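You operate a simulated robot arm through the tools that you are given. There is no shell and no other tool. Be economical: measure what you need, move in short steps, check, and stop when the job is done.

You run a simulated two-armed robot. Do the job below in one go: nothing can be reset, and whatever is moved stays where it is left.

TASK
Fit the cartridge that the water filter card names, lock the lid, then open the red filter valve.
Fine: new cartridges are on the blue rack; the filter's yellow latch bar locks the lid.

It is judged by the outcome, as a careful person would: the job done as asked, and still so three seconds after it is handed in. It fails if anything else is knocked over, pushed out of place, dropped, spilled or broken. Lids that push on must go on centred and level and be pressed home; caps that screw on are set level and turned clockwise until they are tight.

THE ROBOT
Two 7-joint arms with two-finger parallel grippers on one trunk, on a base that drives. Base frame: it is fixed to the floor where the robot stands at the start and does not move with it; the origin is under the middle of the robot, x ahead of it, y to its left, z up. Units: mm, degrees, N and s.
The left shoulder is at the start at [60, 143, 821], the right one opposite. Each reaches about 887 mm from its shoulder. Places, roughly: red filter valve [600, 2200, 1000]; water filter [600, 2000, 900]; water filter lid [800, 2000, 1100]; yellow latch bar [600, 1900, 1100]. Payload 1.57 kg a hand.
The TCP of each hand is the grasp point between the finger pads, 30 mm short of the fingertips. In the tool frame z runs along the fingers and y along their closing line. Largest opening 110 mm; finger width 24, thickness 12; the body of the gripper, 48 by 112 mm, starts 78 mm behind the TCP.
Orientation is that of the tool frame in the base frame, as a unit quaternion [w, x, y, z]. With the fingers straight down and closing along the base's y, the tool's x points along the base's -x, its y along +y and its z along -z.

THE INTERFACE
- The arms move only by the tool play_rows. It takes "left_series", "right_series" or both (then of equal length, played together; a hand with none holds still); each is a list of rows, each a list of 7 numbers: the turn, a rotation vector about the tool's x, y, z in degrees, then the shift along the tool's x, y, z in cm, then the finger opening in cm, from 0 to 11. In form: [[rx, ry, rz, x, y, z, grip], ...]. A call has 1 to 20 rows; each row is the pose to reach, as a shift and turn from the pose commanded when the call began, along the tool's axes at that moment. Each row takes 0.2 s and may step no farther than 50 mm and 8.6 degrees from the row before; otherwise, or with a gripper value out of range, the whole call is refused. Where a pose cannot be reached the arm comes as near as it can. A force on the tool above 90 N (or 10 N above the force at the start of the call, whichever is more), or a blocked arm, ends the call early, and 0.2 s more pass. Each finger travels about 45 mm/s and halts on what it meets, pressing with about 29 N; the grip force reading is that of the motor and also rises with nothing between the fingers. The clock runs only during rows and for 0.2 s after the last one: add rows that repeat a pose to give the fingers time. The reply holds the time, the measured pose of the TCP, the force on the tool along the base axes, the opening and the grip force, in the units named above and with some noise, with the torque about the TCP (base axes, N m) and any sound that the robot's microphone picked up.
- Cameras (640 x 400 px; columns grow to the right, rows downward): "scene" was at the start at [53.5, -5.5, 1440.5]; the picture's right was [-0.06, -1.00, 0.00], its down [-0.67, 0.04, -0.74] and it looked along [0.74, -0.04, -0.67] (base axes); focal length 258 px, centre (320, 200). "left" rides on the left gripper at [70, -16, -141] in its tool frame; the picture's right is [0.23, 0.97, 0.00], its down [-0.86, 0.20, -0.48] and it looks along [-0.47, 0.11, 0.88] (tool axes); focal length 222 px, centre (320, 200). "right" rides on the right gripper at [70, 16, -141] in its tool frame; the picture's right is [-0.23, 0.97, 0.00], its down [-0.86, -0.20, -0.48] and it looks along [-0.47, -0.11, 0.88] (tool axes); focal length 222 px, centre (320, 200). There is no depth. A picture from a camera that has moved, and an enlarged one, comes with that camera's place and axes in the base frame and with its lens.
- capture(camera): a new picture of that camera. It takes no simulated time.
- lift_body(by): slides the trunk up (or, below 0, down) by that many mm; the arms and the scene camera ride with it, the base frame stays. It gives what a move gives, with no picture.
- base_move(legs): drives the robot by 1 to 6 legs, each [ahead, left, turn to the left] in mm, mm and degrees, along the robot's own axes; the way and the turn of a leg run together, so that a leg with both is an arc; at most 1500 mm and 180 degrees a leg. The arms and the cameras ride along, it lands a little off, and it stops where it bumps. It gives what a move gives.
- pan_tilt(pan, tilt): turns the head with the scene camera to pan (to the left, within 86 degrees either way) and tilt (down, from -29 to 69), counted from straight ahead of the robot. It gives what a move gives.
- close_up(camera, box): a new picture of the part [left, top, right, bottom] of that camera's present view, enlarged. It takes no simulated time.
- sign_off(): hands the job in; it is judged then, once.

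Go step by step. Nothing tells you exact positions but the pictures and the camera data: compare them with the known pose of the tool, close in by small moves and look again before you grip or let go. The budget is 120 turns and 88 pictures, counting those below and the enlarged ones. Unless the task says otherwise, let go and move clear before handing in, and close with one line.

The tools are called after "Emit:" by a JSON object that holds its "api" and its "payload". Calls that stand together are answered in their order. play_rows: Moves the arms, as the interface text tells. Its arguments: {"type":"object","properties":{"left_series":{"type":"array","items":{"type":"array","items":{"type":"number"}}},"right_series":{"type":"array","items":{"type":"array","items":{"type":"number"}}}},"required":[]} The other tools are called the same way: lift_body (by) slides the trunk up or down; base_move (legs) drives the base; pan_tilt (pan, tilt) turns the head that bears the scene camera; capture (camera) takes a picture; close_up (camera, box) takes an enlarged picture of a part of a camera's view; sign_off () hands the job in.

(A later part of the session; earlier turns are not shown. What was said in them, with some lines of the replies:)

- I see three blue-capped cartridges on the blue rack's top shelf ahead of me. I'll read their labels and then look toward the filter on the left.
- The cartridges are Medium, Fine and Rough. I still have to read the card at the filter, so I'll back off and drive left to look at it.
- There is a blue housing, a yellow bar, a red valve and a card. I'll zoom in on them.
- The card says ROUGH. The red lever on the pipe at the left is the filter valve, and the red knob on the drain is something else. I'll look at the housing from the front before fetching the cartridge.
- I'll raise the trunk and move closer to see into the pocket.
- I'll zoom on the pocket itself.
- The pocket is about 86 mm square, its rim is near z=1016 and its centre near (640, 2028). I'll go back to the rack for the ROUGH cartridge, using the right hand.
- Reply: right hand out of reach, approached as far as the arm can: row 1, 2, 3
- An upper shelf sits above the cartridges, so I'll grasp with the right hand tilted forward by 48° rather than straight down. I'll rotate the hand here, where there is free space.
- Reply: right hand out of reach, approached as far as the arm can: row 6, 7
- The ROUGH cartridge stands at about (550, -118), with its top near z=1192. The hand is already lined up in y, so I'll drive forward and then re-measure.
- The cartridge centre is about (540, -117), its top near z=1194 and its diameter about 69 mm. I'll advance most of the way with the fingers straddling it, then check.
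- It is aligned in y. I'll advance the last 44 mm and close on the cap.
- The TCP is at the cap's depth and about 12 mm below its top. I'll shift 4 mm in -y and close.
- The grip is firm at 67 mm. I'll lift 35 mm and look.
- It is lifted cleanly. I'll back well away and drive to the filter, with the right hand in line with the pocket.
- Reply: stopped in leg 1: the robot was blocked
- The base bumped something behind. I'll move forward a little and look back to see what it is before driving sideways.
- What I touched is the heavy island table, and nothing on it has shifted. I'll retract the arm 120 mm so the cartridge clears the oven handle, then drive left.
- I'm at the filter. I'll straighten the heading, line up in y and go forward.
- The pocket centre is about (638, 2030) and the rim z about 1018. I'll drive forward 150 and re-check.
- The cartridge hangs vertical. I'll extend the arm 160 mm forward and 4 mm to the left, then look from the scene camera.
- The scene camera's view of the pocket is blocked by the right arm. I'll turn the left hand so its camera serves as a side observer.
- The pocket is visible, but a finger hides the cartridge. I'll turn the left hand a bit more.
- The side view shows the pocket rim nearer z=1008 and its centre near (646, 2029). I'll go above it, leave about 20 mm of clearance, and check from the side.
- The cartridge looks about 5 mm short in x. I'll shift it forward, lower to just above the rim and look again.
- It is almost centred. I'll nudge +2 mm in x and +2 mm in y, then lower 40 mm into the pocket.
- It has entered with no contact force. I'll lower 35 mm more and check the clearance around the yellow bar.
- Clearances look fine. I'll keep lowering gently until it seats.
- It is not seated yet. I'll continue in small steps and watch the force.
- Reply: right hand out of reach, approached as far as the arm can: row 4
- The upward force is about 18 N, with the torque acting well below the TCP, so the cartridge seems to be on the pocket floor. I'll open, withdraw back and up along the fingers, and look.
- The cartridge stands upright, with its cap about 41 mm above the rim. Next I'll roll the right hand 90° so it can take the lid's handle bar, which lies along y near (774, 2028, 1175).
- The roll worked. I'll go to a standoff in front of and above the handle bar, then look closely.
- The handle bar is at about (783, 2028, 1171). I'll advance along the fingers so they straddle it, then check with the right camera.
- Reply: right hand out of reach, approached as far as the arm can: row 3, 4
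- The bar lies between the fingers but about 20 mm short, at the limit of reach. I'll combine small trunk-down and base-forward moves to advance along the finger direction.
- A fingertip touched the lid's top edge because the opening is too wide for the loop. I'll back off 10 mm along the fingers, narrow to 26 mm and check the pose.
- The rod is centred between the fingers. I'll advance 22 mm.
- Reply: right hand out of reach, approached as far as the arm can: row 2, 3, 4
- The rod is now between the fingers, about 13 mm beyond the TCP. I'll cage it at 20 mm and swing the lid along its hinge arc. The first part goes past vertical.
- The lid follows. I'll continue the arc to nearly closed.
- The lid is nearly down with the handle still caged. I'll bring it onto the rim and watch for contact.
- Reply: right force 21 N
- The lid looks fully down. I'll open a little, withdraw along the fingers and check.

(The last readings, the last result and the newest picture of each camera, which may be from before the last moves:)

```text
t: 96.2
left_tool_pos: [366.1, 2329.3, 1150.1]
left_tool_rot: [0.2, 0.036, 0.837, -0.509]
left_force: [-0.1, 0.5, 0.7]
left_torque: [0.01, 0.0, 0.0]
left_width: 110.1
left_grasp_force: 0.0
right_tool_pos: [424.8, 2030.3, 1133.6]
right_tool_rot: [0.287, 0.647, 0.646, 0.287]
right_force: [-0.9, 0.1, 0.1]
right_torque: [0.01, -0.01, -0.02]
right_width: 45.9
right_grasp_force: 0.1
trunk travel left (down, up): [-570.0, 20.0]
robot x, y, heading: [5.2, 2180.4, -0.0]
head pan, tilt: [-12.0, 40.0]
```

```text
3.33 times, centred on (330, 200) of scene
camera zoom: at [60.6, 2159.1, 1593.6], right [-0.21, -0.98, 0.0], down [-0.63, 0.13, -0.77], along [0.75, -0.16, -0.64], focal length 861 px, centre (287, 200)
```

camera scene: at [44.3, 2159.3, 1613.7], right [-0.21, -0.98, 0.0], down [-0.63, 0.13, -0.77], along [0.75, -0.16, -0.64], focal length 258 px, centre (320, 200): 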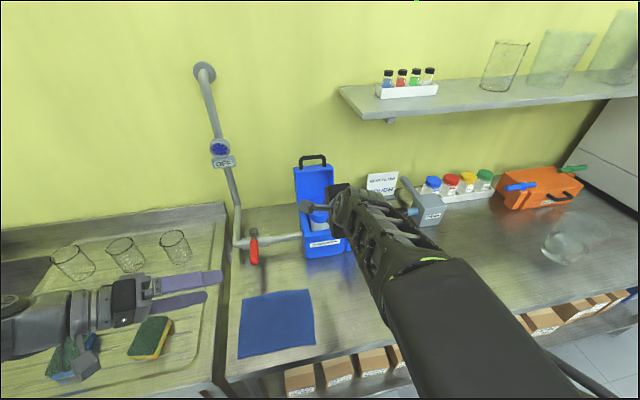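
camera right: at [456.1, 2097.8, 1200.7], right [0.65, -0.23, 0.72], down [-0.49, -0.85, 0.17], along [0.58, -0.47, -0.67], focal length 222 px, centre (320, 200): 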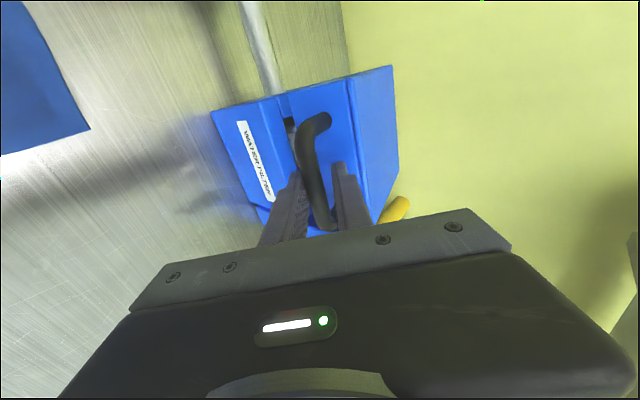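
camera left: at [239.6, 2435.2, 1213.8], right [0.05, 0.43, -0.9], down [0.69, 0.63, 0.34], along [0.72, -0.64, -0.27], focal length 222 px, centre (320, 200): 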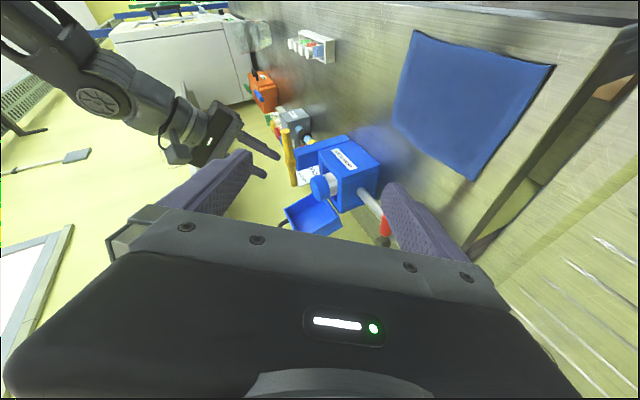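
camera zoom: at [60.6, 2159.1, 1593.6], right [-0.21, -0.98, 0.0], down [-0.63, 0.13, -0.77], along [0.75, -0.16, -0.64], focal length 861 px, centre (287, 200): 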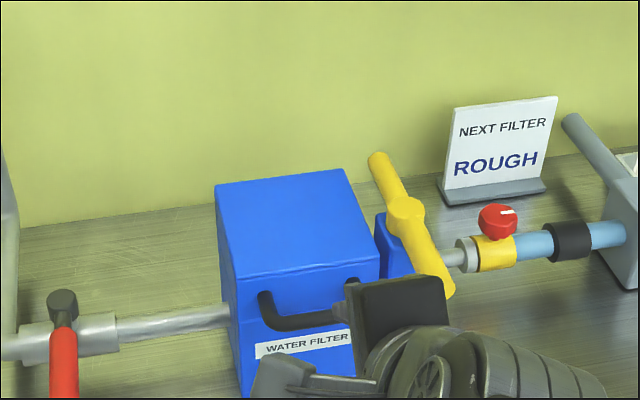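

The lid is closed flush. Next is the latch bar: its hub is near (602, 1935, 1087), and its front end should swing toward +y over the lid. I'll turn the right hand to vertical, close it, and bring it to the -y side of the bar.

Emit:
{"api": "play_rows", "payload": {"right_series": [[8, 0, 0, -2.5, 0, 0, 3], [16, 0, 0, -5, 0, 0, 1], [24, 0, 0, -7.5, 0, 0, 0], [32, 0, 0, -10, 0, 0, 0], [40, 0, 0, -12.5, 0, 0, 0], [47.7, 0, 0, -15, 0, 0, 0], [47.7, 0, 0, -15, 0, 0, 0]]}}

Emit:
{"api": "capture", "payload": {"camera": "scene"}}

```text
t: 97.8
left_tool_pos: [364.9, 2329.6, 1150.5]
left_tool_rot: [0.201, 0.036, 0.836, -0.51]
left_force: [-0.6, 1.5, 0.0]
left_torque: [-0.01, 0.01, -0.03]
left_width: 110.0
left_grasp_force: 0.1
right_tool_pos: [422.4, 1877.7, 1133.6]
right_tool_rot: [0.002, 0.708, 0.706, 0.0]
right_force: [0.4, 0.3, -0.6]
right_torque: [0.03, -0.02, 0.01]
right_width: 0.0
right_grasp_force: 20.5
trunk travel left (down, up): [-570.0, 20.0]
robot x, y, heading: [10.0, 2179.4, -0.1]
head pan, tilt: [-12.0, 40.0]
```

```text
23 pictures are left
camera scene: at [59.4, 2160.3, 1593.7], right [-0.21, -0.98, 0.0], down [-0.63, 0.13, -0.77], along [0.75, -0.16, -0.64], focal length 258 px, centre (320, 200)
```

scene: 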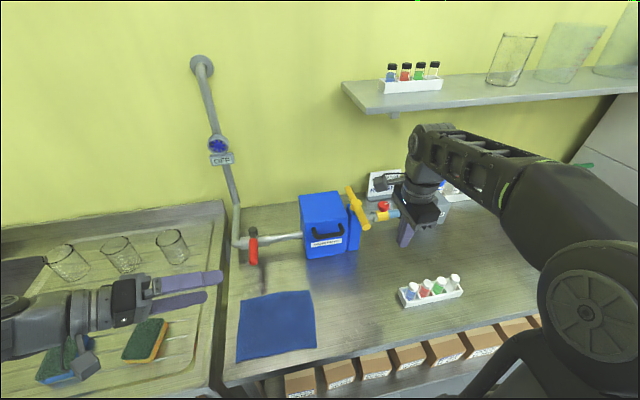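

I'm clear of the bar. I'll move in beside its front end, lower, and make the first gentle push.

Emit:
{"api": "play_rows", "payload": {"right_series": [[0, 0, 0, 0, 4, 0, 0], [0, 0, 0, 0, 8, 0, 0], [0, 0, 0, 0, 11, 0, 0], [0, 0, 0, 0, 11, 3.6, 0], [0, 0, 0, 1.6, 11, 3.6, 0], [0, 0, 0, 3.2, 11, 3.6, 0], [0, 0, 0, 4.2, 10.8, 3.6, 0], [0, 0, 0, 5.2, 10.6, 3.6, 0], [0, 0, 0, 5.2, 10.6, 3.6, 0]]}}

Emit:
{"api": "close_up", "payload": {"camera": "left", "box": [220, 60, 400, 200]}}

```text
t: 99.8
left_tool_pos: [368.9, 2321.0, 1149.6]
left_tool_rot: [0.199, 0.036, 0.839, -0.505]
left_force: [-0.4, 0.0, -0.9]
left_torque: [0.02, 0.04, -0.01]
left_width: 110.0
left_grasp_force: 0.1
right_tool_pos: [533.2, 1911.6, 1096.7]
right_tool_rot: [0.011, 0.712, 0.703, -0.001]
right_force: [22.5, -60.7, 13.7]
right_torque: [-0.65, -0.03, -0.35]
right_width: 0.1
right_grasp_force: 21.1
right hand out of reach, approached as far as the arm can: row 3, 4
trunk travel left (down, up): [-570.0, 20.0]
robot x, y, heading: [6.3, 2176.6, 0.1]
head pan, tilt: [-12.0, 40.0]
```

```text
2.86 times, centred on (310, 130) of left
camera zoom: at [257.9, 2427.1, 1195.1], right [0.05, 0.44, -0.9], down [0.7, 0.63, 0.35], along [0.72, -0.64, -0.28], focal length 635 px, centre (349, 400)
```

zoom: 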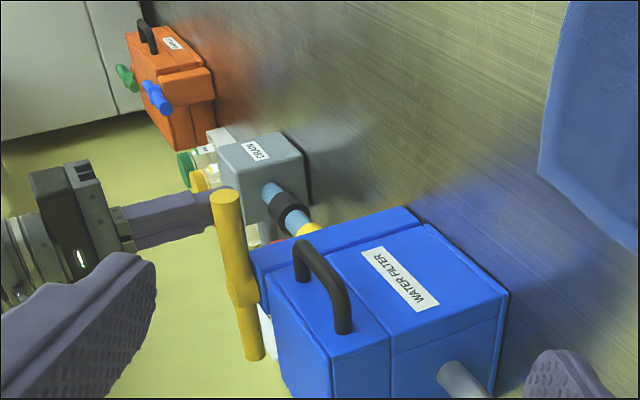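

The push was blocked at about 60 N, so the bar doesn't turn that way. I'll back off, go round its front end and push from the other side, so that its rear half comes over the lid.

Emit:
{"api": "play_rows", "payload": {"right_series": [[0, 0, 0, -3, 0, 0, 0], [0, 0, 0, -4, -4, 0, 0], [0, 0, 0, -4, -8, 0, 0], [0, 0, 0, -1, -9, 0, 0], [0, 0, 0, 3, -9, 0, 0], [0, 0, 0, 3, -9, 0, 0]]}}

```text
t: 101.2
left_tool_pos: [366.3, 2329.2, 1150.3]
left_tool_rot: [0.2, 0.036, 0.837, -0.508]
left_force: [0.1, 0.2, 0.8]
left_torque: [0.0, 0.0, -0.02]
left_width: 110.1
left_grasp_force: 0.1
right_tool_pos: [439.9, 1959.6, 1097.1]
right_tool_rot: [0.001, 0.707, 0.707, 0.0]
right_force: [-0.1, 0.0, 0.6]
right_torque: [-0.01, -0.01, -0.01]
right_width: 0.2
right_grasp_force: 21.5
trunk travel left (down, up): [-570.0, 20.0]
robot x, y, heading: [8.0, 2176.6, -0.2]
head pan, tilt: [-12.0, 40.0]
```

Emit:
{"api": "play_rows", "payload": {"right_series": [[0, 0, 0, 0.6, 4.5, 0, 0], [0, 0, 0, 0.6, 9, 0, 0], [0, 0, 0, 0, 9.1, 0, 0], [0, 0, 0, -0.9, 9.0, 0, 0], [0, 0, 0, -1.9, 8.8, 0, 0], [0, 0, 0, -2.9, 8.8, 0, 0], [0, 0, 0, -2.9, 8.8, 0, 0]]}}

Emit:
{"api": "close_up", "payload": {"camera": "scene", "box": [270, 140, 430, 260]}}

```text
t: 102.8
left_tool_pos: [365.7, 2329.8, 1150.3]
left_tool_rot: [0.199, 0.037, 0.837, -0.509]
left_force: [-0.2, -0.6, 0.3]
left_torque: [-0.04, 0.0, -0.02]
left_width: 110.0
left_grasp_force: 0.1
right_tool_pos: [528.1, 1931.5, 1098.2]
right_tool_rot: [0.001, 0.707, 0.707, 0.001]
right_force: [0.1, 0.3, 0.6]
right_torque: [-0.01, -0.02, 0.05]
right_width: 0.1
right_grasp_force: 21.4
trunk travel left (down, up): [-570.0, 20.0]
robot x, y, heading: [5.9, 2181.0, 0.0]
head pan, tilt: [-12.0, 40.0]
```

```text
3.33 times, centred on (350, 200) of scene
camera zoom: at [59.9, 2159.3, 1593.7], right [-0.21, -0.98, 0.0], down [-0.63, 0.13, -0.77], along [0.75, -0.16, -0.64], focal length 861 px, centre (220, 200)
```

zoom: 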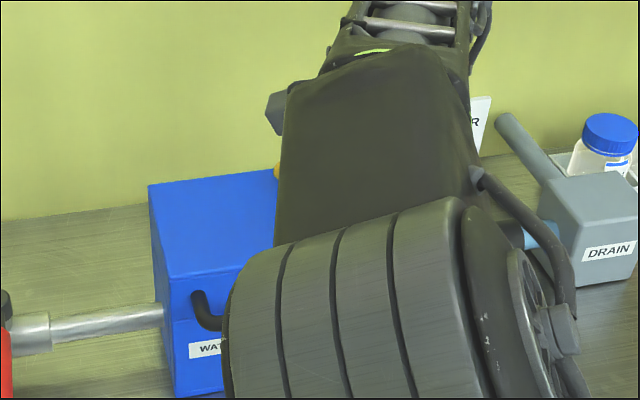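

It moved with no resistance. I'll continue the arc to about 93°.

Emit:
{"api": "play_rows", "payload": {"right_series": [[0, 0, 0, -1.0, 0.1, 0, 0], [0, 0, 0, -1.95, 0.35, 0, 0], [0, 0, 0, -2.83, 0.67, 0, 0], [0, 0, 0, -3.65, 1.15, 0, 0], [0, 0, 0, -4.46, 1.72, 0, 0], [0, 0, 0, -5.15, 2.4, 0, 0], [0, 0, 0, -5.76, 3.17, 0, 0], [0, 0, 0, -6.25, 4.0, 0, 0], [0, 0, 0, -6.65, 4.9, 0, 0], [0, 0, 0, -6.75, 5.3, 0, 0]]}}

Emit:
{"api": "close_up", "payload": {"camera": "left", "box": [200, 40, 400, 220]}}

```text
t: 105.0
left_tool_pos: [366.3, 2329.3, 1149.5]
left_tool_rot: [0.2, 0.037, 0.837, -0.509]
left_force: [0.1, 0.1, 0.0]
left_torque: [-0.05, -0.02, 0.02]
left_width: 110.0
left_grasp_force: 0.0
right_tool_pos: [535.6, 1890.5, 1099.7]
right_tool_rot: [0.003, 0.707, 0.707, 0.001]
right_force: [-0.3, -0.2, -0.3]
right_torque: [-0.03, 0.01, 0.0]
right_width: 0.1
right_grasp_force: 21.3
right hand out of reach, approached as far as the arm can: row 5, 6, 7, 8, 9, 10
trunk travel left (down, up): [-570.0, 20.0]
robot x, y, heading: [2.9, 2180.6, 0.1]
head pan, tilt: [-12.0, 40.0]
```

```text
2.22 times, centred on (300, 130) of left
camera zoom: at [255.3, 2435.1, 1193.8], right [0.05, 0.43, -0.9], down [0.69, 0.63, 0.34], along [0.72, -0.64, -0.27], focal length 494 px, centre (364, 356)
```

zoom: 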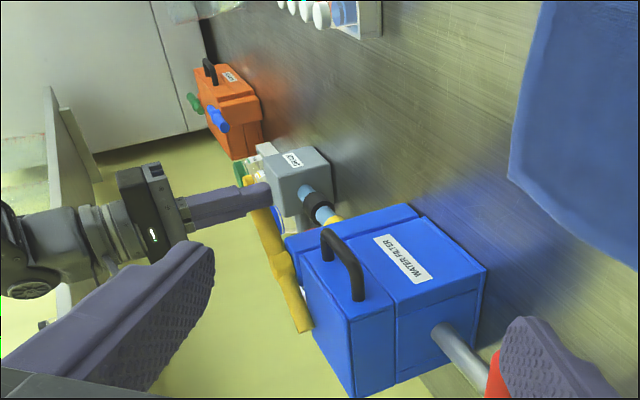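

The bar is turning, and its rear half is coming over the lid, but the arm has hit its reach limit. I'll retreat, shift the base right, raise the trunk 20 mm and tilt the hand slightly.

Emit:
{"api": "play_rows", "payload": {"right_series": [[0, 0, 0, 0.5, -3, 0, 0], [-8, 0, 0, 0.5, -6, 0, 0], [-16, 0, 0, 0.5, -9, 0, 0], [-16, 0, 0, 0.5, -9, 0, 0]]}}

Emit:
{"api": "base_move", "payload": {"legs": [[0, -120, 0]]}}

Emit:
{"api": "lift_body", "payload": {"by": 20}}

Emit:
{"api": "capture", "payload": {"camera": "scene"}}

```text
t: 106.0
left_tool_pos: [367.5, 2330.8, 1150.8]
left_tool_rot: [0.199, 0.036, 0.837, -0.509]
left_force: [0.1, 0.0, -0.2]
left_torque: [0.0, 0.0, -0.04]
left_width: 110.1
left_grasp_force: 0.0
right_tool_pos: [446.1, 1893.2, 1097.0]
right_tool_rot: [0.1, 0.7, 0.7, 0.099]
right_force: [0.2, -0.1, 0.4]
right_torque: [0.0, -0.02, -0.02]
right_width: 0.0
right_grasp_force: 22.0
trunk travel left (down, up): [-570.0, 20.0]
robot x, y, heading: [7.6, 2180.3, -0.2]
head pan, tilt: [-12.0, 40.0]
```

```text
t: 107.2
left_tool_pos: [366.3, 2207.5, 1150.3]
left_tool_rot: [0.2, 0.037, 0.837, -0.508]
left_force: [-0.7, -1.0, 0.1]
left_torque: [0.0, -0.02, 0.02]
left_width: 110.1
left_grasp_force: 0.1
right_tool_pos: [445.7, 1771.8, 1097.7]
right_tool_rot: [0.1, 0.701, 0.699, 0.099]
right_force: [-0.2, -0.4, 0.3]
right_torque: [0.05, -0.02, 0.04]
right_width: 0.0
right_grasp_force: 21.8
trunk travel left (down, up): [-570.0, 20.0]
robot x, y, heading: [8.1, 2056.7, -0.2]
head pan, tilt: [-12.0, 40.0]
```

```text
t: 107.9
left_tool_pos: [366.2, 2209.7, 1169.7]
left_tool_rot: [0.199, 0.036, 0.837, -0.509]
left_force: [0.0, 0.6, -0.3]
left_torque: [-0.03, 0.0, -0.04]
left_width: 110.3
left_grasp_force: 0.0
right_tool_pos: [445.4, 1772.3, 1117.7]
right_tool_rot: [0.1, 0.7, 0.7, 0.099]
right_force: [0.2, -0.1, 0.8]
right_torque: [-0.02, 0.0, 0.0]
right_width: 0.0
right_grasp_force: 21.0
trunk travel left (down, up): [-590.0, 0.0]
robot x, y, heading: [10.8, 2060.2, -0.1]
head pan, tilt: [-12.0, 40.0]
```

```text
19 pictures are left
camera scene: at [60.0, 2038.9, 1613.7], right [-0.21, -0.98, 0.0], down [-0.63, 0.13, -0.77], along [0.75, -0.16, -0.64], focal length 258 px, centre (320, 200)
```

scene: 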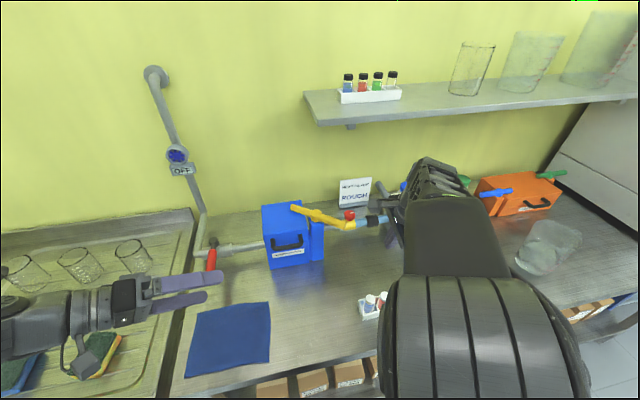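

The bar is at about 56°. I'll bring the finger back behind its front arm and finish the turn.

Emit:
{"api": "play_rows", "payload": {"right_series": [[0, 0, 0, 4.5, -0.28, 0.96, 0], [0, 0, 0, 9, -0.56, 1.92, 0], [0, 0, 0, 11.8, -0.56, 1.92, 0], [0, 0, 0, 12, 3.76, 3.18, 0], [0, 0, 0, 12.1, 7.12, 4.16, 0], [0, 0, 0, 11.5, 8.75, 4.64, 0], [0, 0, 0, 10.8, 9.52, 4.86, 0], [0, 0, 0, 10.1, 10.29, 5.08, 0], [0, 0, 0, 9.6, 11.15, 5.34, 0], [0, 0, 0, 9.3, 11.92, 5.56, 0], [0, 0, 0, 9.2, 12.69, 5.78, 0], [0, 0, 0, 9.2, 12.69, 5.78, 0]]}}

Emit:
{"api": "close_up", "payload": {"camera": "scene", "box": [230, 170, 390, 290]}}

```text
t: 110.5
left_tool_pos: [363.9, 2209.3, 1170.0]
left_tool_rot: [0.201, 0.037, 0.836, -0.509]
left_force: [-0.4, -0.3, -0.1]
left_torque: [0.01, -0.04, 0.01]
left_width: 110.0
left_grasp_force: 0.1
right_tool_pos: [581.4, 1865.4, 1097.7]
right_tool_rot: [0.099, 0.7, 0.7, 0.098]
right_force: [-16.2, 3.7, 1.9]
right_torque: [0.06, 0.28, 0.15]
right_width: 0.1
right_grasp_force: 21.2
trunk travel left (down, up): [-590.0, 0.0]
robot x, y, heading: [6.0, 2051.0, -0.1]
head pan, tilt: [-12.0, 40.0]
```

```text
3.33 times, centred on (310, 230) of scene
camera zoom: at [56.6, 2039.0, 1613.8], right [-0.21, -0.98, 0.0], down [-0.63, 0.13, -0.77], along [0.75, -0.16, -0.64], focal length 861 px, centre (353, 100)
```

zoom: 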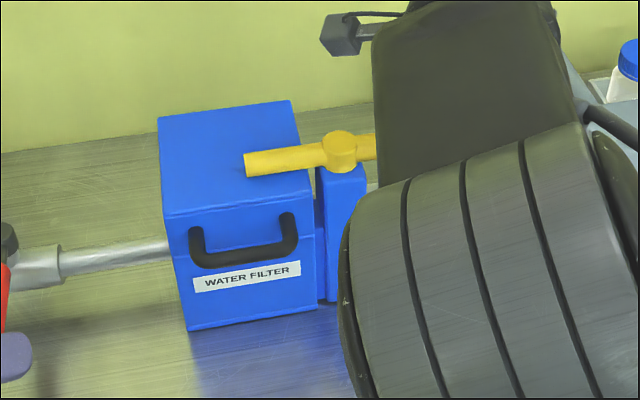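

The bar now lies across the lid, hard against its stop. I'll retreat the right hand and turn the left hand to vertical with its fingers closed for the red lever, whose pivot is near (627, 2245). The riser pipe blocks the +y side, so the lever must turn toward the filter.

Emit:
{"api": "play_rows", "payload": {"left_series": [[-7.7, 3.0, -0.56, 0, 0, 0, 8], [-15.4, 6.05, -1.1, 0, 0, 0, 6], [-23.1, 9.1, -1.7, 0, 0, 0, 4], [-30.8, 12.1, -2.25, 0, 0, 0, 2], [-38.5, 15.1, -2.8, 0, 0, 0, 0], [-46.2, 18.1, -3.4, 0, 0, 0, 0], [-53.9, 21.2, -3.9, 0, 0, 0, 0], [-61.7, 24.2, -4.5, 0, 0, 0, 0], [-61.7, 24.2, -4.5, 0, 0, 0, 0]], "right_series": [[0, 0, 0, 0, -4, -1.2, 0], [0, 0, 0, 0, -8, -2.4, 0], [0, 0, 0, 0, -11, -3.3, 0], [0, 0, 0, 0, -14, -4.2, 0], [0, 0, 0, 0, -14, -4.2, 0], [0, 0, 0, 0, -14, -4.2, 0], [0, 0, 0, 0, -14, -4.2, 0], [0, 0, 0, 0, -14, -4.2, 0], [0, 0, 0, 0, -14, -4.2, 0]]}}

Emit:
{"api": "pan_tilt", "payload": {"pan": 8, "tilt": 42}}

Emit:
{"api": "capture", "payload": {"camera": "scene"}}

```text
t: 112.5
left_tool_pos: [366.1, 2209.3, 1169.5]
left_tool_rot: [0.0, -0.001, 1.0, 0.001]
left_force: [0.3, -0.2, -0.1]
left_torque: [-0.03, -0.01, 0.0]
left_width: 0.2
left_grasp_force: 20.8
right_tool_pos: [434.7, 1864.5, 1098.2]
right_tool_rot: [0.1, 0.7, 0.7, 0.099]
right_force: [0.0, -0.2, 0.4]
right_torque: [-0.03, 0.0, 0.0]
right_width: 0.1
right_grasp_force: 21.2
trunk travel left (down, up): [-590.0, 0.0]
robot x, y, heading: [6.5, 2053.5, 0.3]
head pan, tilt: [-12.0, 40.0]
```

```text
t: 113.3
left_tool_pos: [365.6, 2207.2, 1168.1]
left_tool_rot: [0.0, 0.0, 1.0, 0.0]
left_force: [-0.2, -1.0, 0.8]
left_torque: [-0.02, 0.01, -0.02]
left_width: 0.0
left_grasp_force: 21.1
right_tool_pos: [435.1, 1864.1, 1098.8]
right_tool_rot: [0.1, 0.701, 0.699, 0.1]
right_force: [0.4, 0.1, 0.1]
right_torque: [0.0, 0.0, -0.01]
right_width: 0.0
right_grasp_force: 20.8
trunk travel left (down, up): [-590.0, 0.0]
robot x, y, heading: [5.4, 2059.8, -0.5]
head pan, tilt: [8.0, 42.0]
```

```text
17 pictures are left
camera scene: at [59.4, 2067.7, 1610.7], right [0.14, -0.99, 0.0], down [-0.66, -0.09, -0.74], along [0.74, 0.1, -0.67], focal length 258 px, centre (320, 200)
```

scene: 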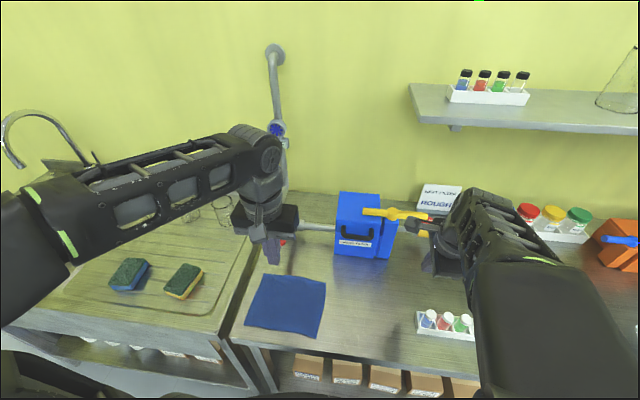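

I'll move the left hand out to the +y side of the lever, still in front of and above it, and look.

Emit:
{"api": "play_rows", "payload": {"left_series": [[0, 0, 0, 0, 4, 0, 0], [0, 0, 0, -1, 8.2, 0, 0], [0, 0, 0, -3, 10, 2, 0], [0, 0, 0, -3, 11, 5, 0], [0, 0, 0, -3, 11, 8, 0], [0, 0, 0, -3, 11, 8, 0]]}}

Emit:
{"api": "close_up", "payload": {"camera": "scene", "box": [180, 150, 340, 300]}}

```text
t: 114.7
left_tool_pos: [396.5, 2319.6, 1091.0]
left_tool_rot: [0.0, -0.002, 1.0, 0.0]
left_force: [0.2, 0.1, 0.0]
left_torque: [0.04, -0.02, -0.02]
left_width: 0.0
left_grasp_force: 21.2
right_tool_pos: [435.0, 1863.9, 1099.0]
right_tool_rot: [0.1, 0.701, 0.7, 0.099]
right_force: [0.1, 0.0, -0.4]
right_torque: [-0.01, 0.01, 0.01]
right_width: 0.2
right_grasp_force: 21.4
trunk travel left (down, up): [-590.0, 0.0]
robot x, y, heading: [7.7, 2054.2, -0.1]
head pan, tilt: [8.0, 42.0]
```

```text
2.67 times, centred on (260, 225) of scene
camera zoom: at [58.9, 2067.7, 1610.8], right [0.14, -0.99, 0.0], down [-0.66, -0.09, -0.74], along [0.74, 0.1, -0.67], focal length 689 px, centre (480, 133)
```

zoom: 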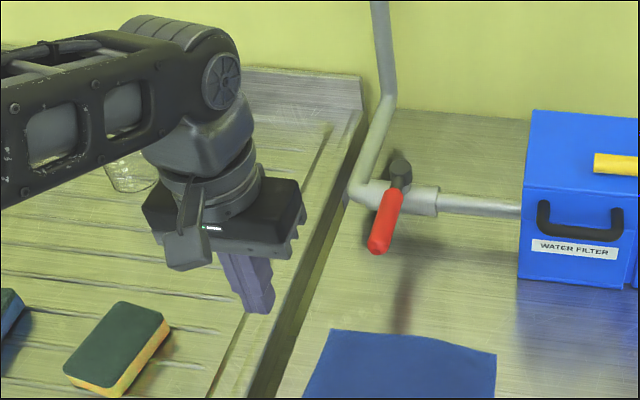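

The lever runs from its pivot at (626, 2246) to a tip at (523, 2246), pointing at me. I'll lower the finger on its +y side and push it toward the filter to 45°.

Emit:
{"api": "play_rows", "payload": {"left_series": [[0, 0, 0, 0, -1.5, 3.2, 0], [0, 0, 0, 0, -3, 6.3, 0], [0, 0, 0, -4.5, -3, 6.3, 0], [0, 0, 0, -9, -3, 6.3, 0], [0, 0, 0, -13, -3, 6.3, 0], [0, 0, 0, -15.05, -3, 6.3, 0], [0, 0, 0, -15.05, -5.0, 6.3, 0], [0, 0, 0, -14.8, -6.2, 6.3, 0], [0, 0, 0, -14.7, -7.2, 6.3, 0], [0, 0, 0, -14.8, -8.3, 6.3, 0], [0, 0, 0, -14.92, -9.4, 6.3, 0], [0, 0, 0, -15.3, -10.4, 6.3, 0], [0, 0, 0, -15.7, -11.4, 6.3, 0]]}}

Emit:
{"api": "close_up", "payload": {"camera": "scene", "box": [200, 100, 360, 250]}}

```text
t: 117.5
left_tool_pos: [553.1, 2205.9, 1027.3]
left_tool_rot: [0.0, 0.0, 1.0, -0.001]
left_force: [-0.6, 0.8, -0.3]
left_torque: [0.02, 0.0, 0.0]
left_width: 0.0
left_grasp_force: 21.1
right_tool_pos: [436.0, 1864.3, 1098.9]
right_tool_rot: [0.1, 0.701, 0.699, 0.1]
right_force: [0.3, 0.1, -0.3]
right_torque: [-0.05, 0.0, 0.05]
right_width: 0.1
right_grasp_force: 21.4
trunk travel left (down, up): [-590.0, 0.0]
robot x, y, heading: [7.4, 2059.1, -0.0]
head pan, tilt: [8.0, 42.0]
```

```text
2.67 times, centred on (280, 175) of scene
camera zoom: at [59.7, 2067.5, 1610.7], right [0.14, -0.99, 0.0], down [-0.66, -0.09, -0.74], along [0.74, 0.1, -0.67], focal length 689 px, centre (427, 267)
```

zoom: 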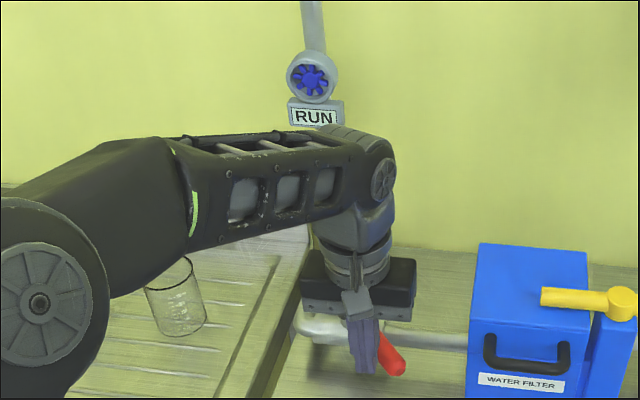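

The lever moves freely and the indicator already shows RUN. I'll finish the turn to 90°.

Emit:
{"api": "play_rows", "payload": {"left_series": [[0, 0, 0, -0.6, -0.95, 0, 0], [0, 0, 0, -1.3, -1.8, 0, 0], [0, 0, 0, -2.1, -2.55, 0, 0], [0, 0, 0, -3.0, -3.2, 0, 0], [0, 0, 0, -4.0, -3.7, 0, 0], [0, 0, 0, -4.9, -4.0, 0, 0], [0, 0, 0, -5.2, -4.1, 0, 0]]}}

Emit:
{"api": "close_up", "payload": {"camera": "scene", "box": [200, 100, 360, 250]}}

```text
t: 119.1
left_tool_pos: [606.7, 2163.4, 1027.3]
left_tool_rot: [0.0, -0.001, 1.0, 0.0]
left_force: [-0.7, 0.3, -0.3]
left_torque: [0.02, 0.05, -0.02]
left_width: 0.0
left_grasp_force: 21.5
right_tool_pos: [434.2, 1864.3, 1099.6]
right_tool_rot: [0.099, 0.701, 0.699, 0.099]
right_force: [0.1, 0.1, 0.0]
right_torque: [0.01, -0.04, -0.01]
right_width: 0.4
right_grasp_force: 21.4
trunk travel left (down, up): [-590.0, 0.0]
robot x, y, heading: [6.4, 2058.2, -0.1]
head pan, tilt: [8.0, 42.0]
```

```text
2.67 times, centred on (280, 175) of scene
camera zoom: at [59.5, 2067.7, 1610.7], right [0.14, -0.99, 0.0], down [-0.66, -0.09, -0.74], along [0.74, 0.1, -0.67], focal length 689 px, centre (427, 267)
```

zoom: 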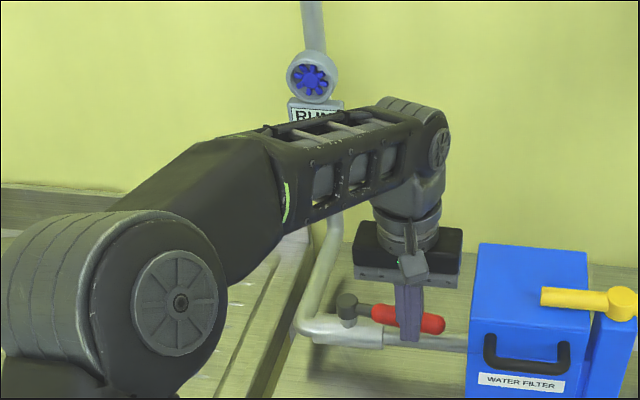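

The lever lies along the pipe. I'll nudge it to its stop, then withdraw the hand and verify.

Emit:
{"api": "play_rows", "payload": {"left_series": [[0, 0, 0, -0.4, 0, 0, 0], [0, 0, 0, -0.7, 0, 0, 0]]}}

Emit:
{"api": "play_rows", "payload": {"left_series": [[0, 0, 0, 3, 0, 0, 0], [0, 0, 0, 7, 0, 0, 0], [0, 0, 0, 11, 0, -1, 0], [0, 0, 0, 15, 2, -4, 0], [0, 0, 0, 18, 4, -7, 0], [0, 0, 0, 20, 7, -9, 0], [0, 0, 0, 20, 7, -9, 0]]}}

Emit:
{"api": "base_move", "payload": {"legs": [[-200, 0, 0]]}}

Emit:
{"api": "capture", "payload": {"camera": "scene"}}

Emit:
{"api": "close_up", "payload": {"camera": "scene", "box": [240, 100, 420, 230]}}

```text
t: 119.7
left_tool_pos: [611.5, 2164.5, 1026.9]
left_tool_rot: [0.0, -0.001, 1.0, 0.0]
left_force: [0.8, 0.3, 0.1]
left_torque: [-0.02, -0.02, 0.0]
left_width: 0.1
left_grasp_force: 21.5
right_tool_pos: [435.8, 1863.8, 1100.0]
right_tool_rot: [0.1, 0.7, 0.699, 0.1]
right_force: [-0.2, -0.1, -0.7]
right_torque: [0.0, 0.0, -0.01]
right_width: 0.0
right_grasp_force: 21.7
trunk travel left (down, up): [-590.0, 0.0]
robot x, y, heading: [6.4, 2055.0, -0.0]
head pan, tilt: [8.0, 42.0]
```

```text
refused: row 4 steps farther than a row can; nothing moved
```

```text
t: 121.3
left_tool_pos: [410.8, 2165.2, 1027.6]
left_tool_rot: [-0.001, -0.002, 1.0, 0.0]
left_force: [-0.5, 0.1, 0.5]
left_torque: [0.03, -0.01, 0.01]
left_width: 0.2
left_grasp_force: 21.4
right_tool_pos: [234.5, 1865.6, 1099.9]
right_tool_rot: [0.099, 0.7, 0.7, 0.1]
right_force: [-0.4, -0.2, 0.3]
right_torque: [-0.02, -0.03, -0.01]
right_width: 0.0
right_grasp_force: 21.5
trunk travel left (down, up): [-590.0, 0.0]
robot x, y, heading: [-195.4, 2055.3, 0.2]
head pan, tilt: [8.0, 42.0]
```

```text
13 pictures are left
camera scene: at [-142.2, 2067.8, 1610.8], right [0.14, -0.99, 0.0], down [-0.66, -0.09, -0.74], along [0.74, 0.1, -0.67], focal length 258 px, centre (320, 200)
```

scene: 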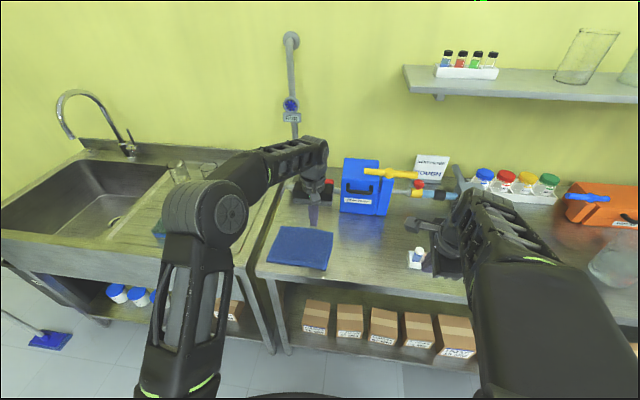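

```text
3.08 times, centred on (330, 165) of scene
camera zoom: at [-142.2, 2067.8, 1610.8], right [0.14, -0.99, 0.0], down [-0.66, -0.09, -0.74], along [0.74, 0.1, -0.67], focal length 795 px, centre (289, 308)
```

zoom: 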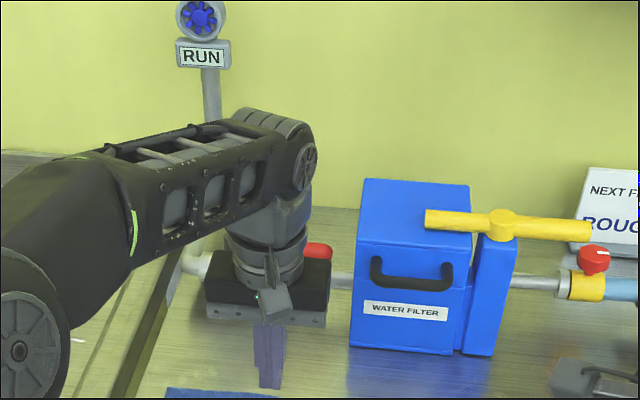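

RUN is on and the bar is square across the lid. I'll move the left hand aside for a final look at the lever.

Emit:
{"api": "play_rows", "payload": {"left_series": [[0, 0, 0, 2, 2, -2, 0], [0, 0, 0, 4, 4, -4, 0], [0, 0, 0, 6, 7, -6, 0], [0, 0, 0, 8, 10, -8, 0], [0, 0, 0, 8, 14, -10, 0], [0, 0, 0, 8, 18, -10, 0]]}}

Emit:
{"api": "close_up", "payload": {"camera": "scene", "box": [260, 140, 440, 240]}}

```text
t: 122.7
left_tool_pos: [330.2, 2344.8, 1127.3]
left_tool_rot: [0.0, -0.002, 1.0, 0.0]
left_force: [0.5, -0.6, -0.4]
left_torque: [-0.04, 0.0, 0.03]
left_width: 0.1
left_grasp_force: 21.0
right_tool_pos: [234.8, 1865.9, 1098.5]
right_tool_rot: [0.1, 0.7, 0.7, 0.099]
right_force: [-0.4, -0.7, 0.1]
right_torque: [-0.01, 0.01, -0.02]
right_width: 0.1
right_grasp_force: 21.2
trunk travel left (down, up): [-590.0, 0.0]
robot x, y, heading: [-191.7, 2056.3, 0.0]
head pan, tilt: [8.0, 42.0]
```

```text
3.56 times, centred on (350, 190) of scene
camera zoom: at [-140.7, 2068.6, 1610.7], right [0.14, -0.99, 0.0], down [-0.66, -0.09, -0.74], along [0.74, 0.1, -0.67], focal length 918 px, centre (213, 236)
```

zoom: 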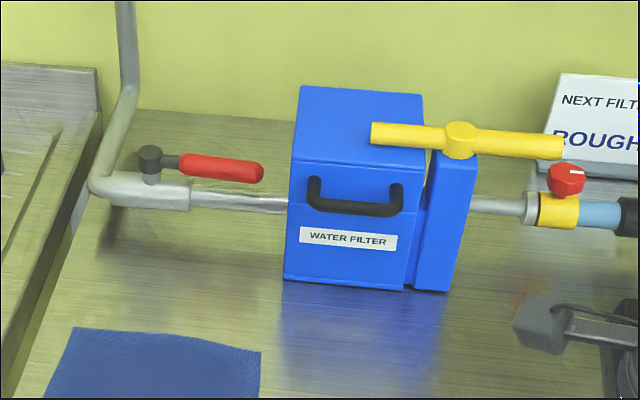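

The lid is closed with the latch bar across it, the lever lies along the pipe, the indicator shows RUN, and both hands are clear.

Emit:
{"api": "sign_off", "payload": {}}

```text
The job is handed in.
```

The job is handed in: the ROUGH cartridge named on the card is in the water filter, the lid is shut with the yellow latch bar across it, and the red filter valve is open with the indicator showing RUN. Two contacts along the way: the base bumped the island table while backing up, with nothing on it disturbed, and I first pushed the latch bar the wrong way, about 60 N, before turning it correctly.
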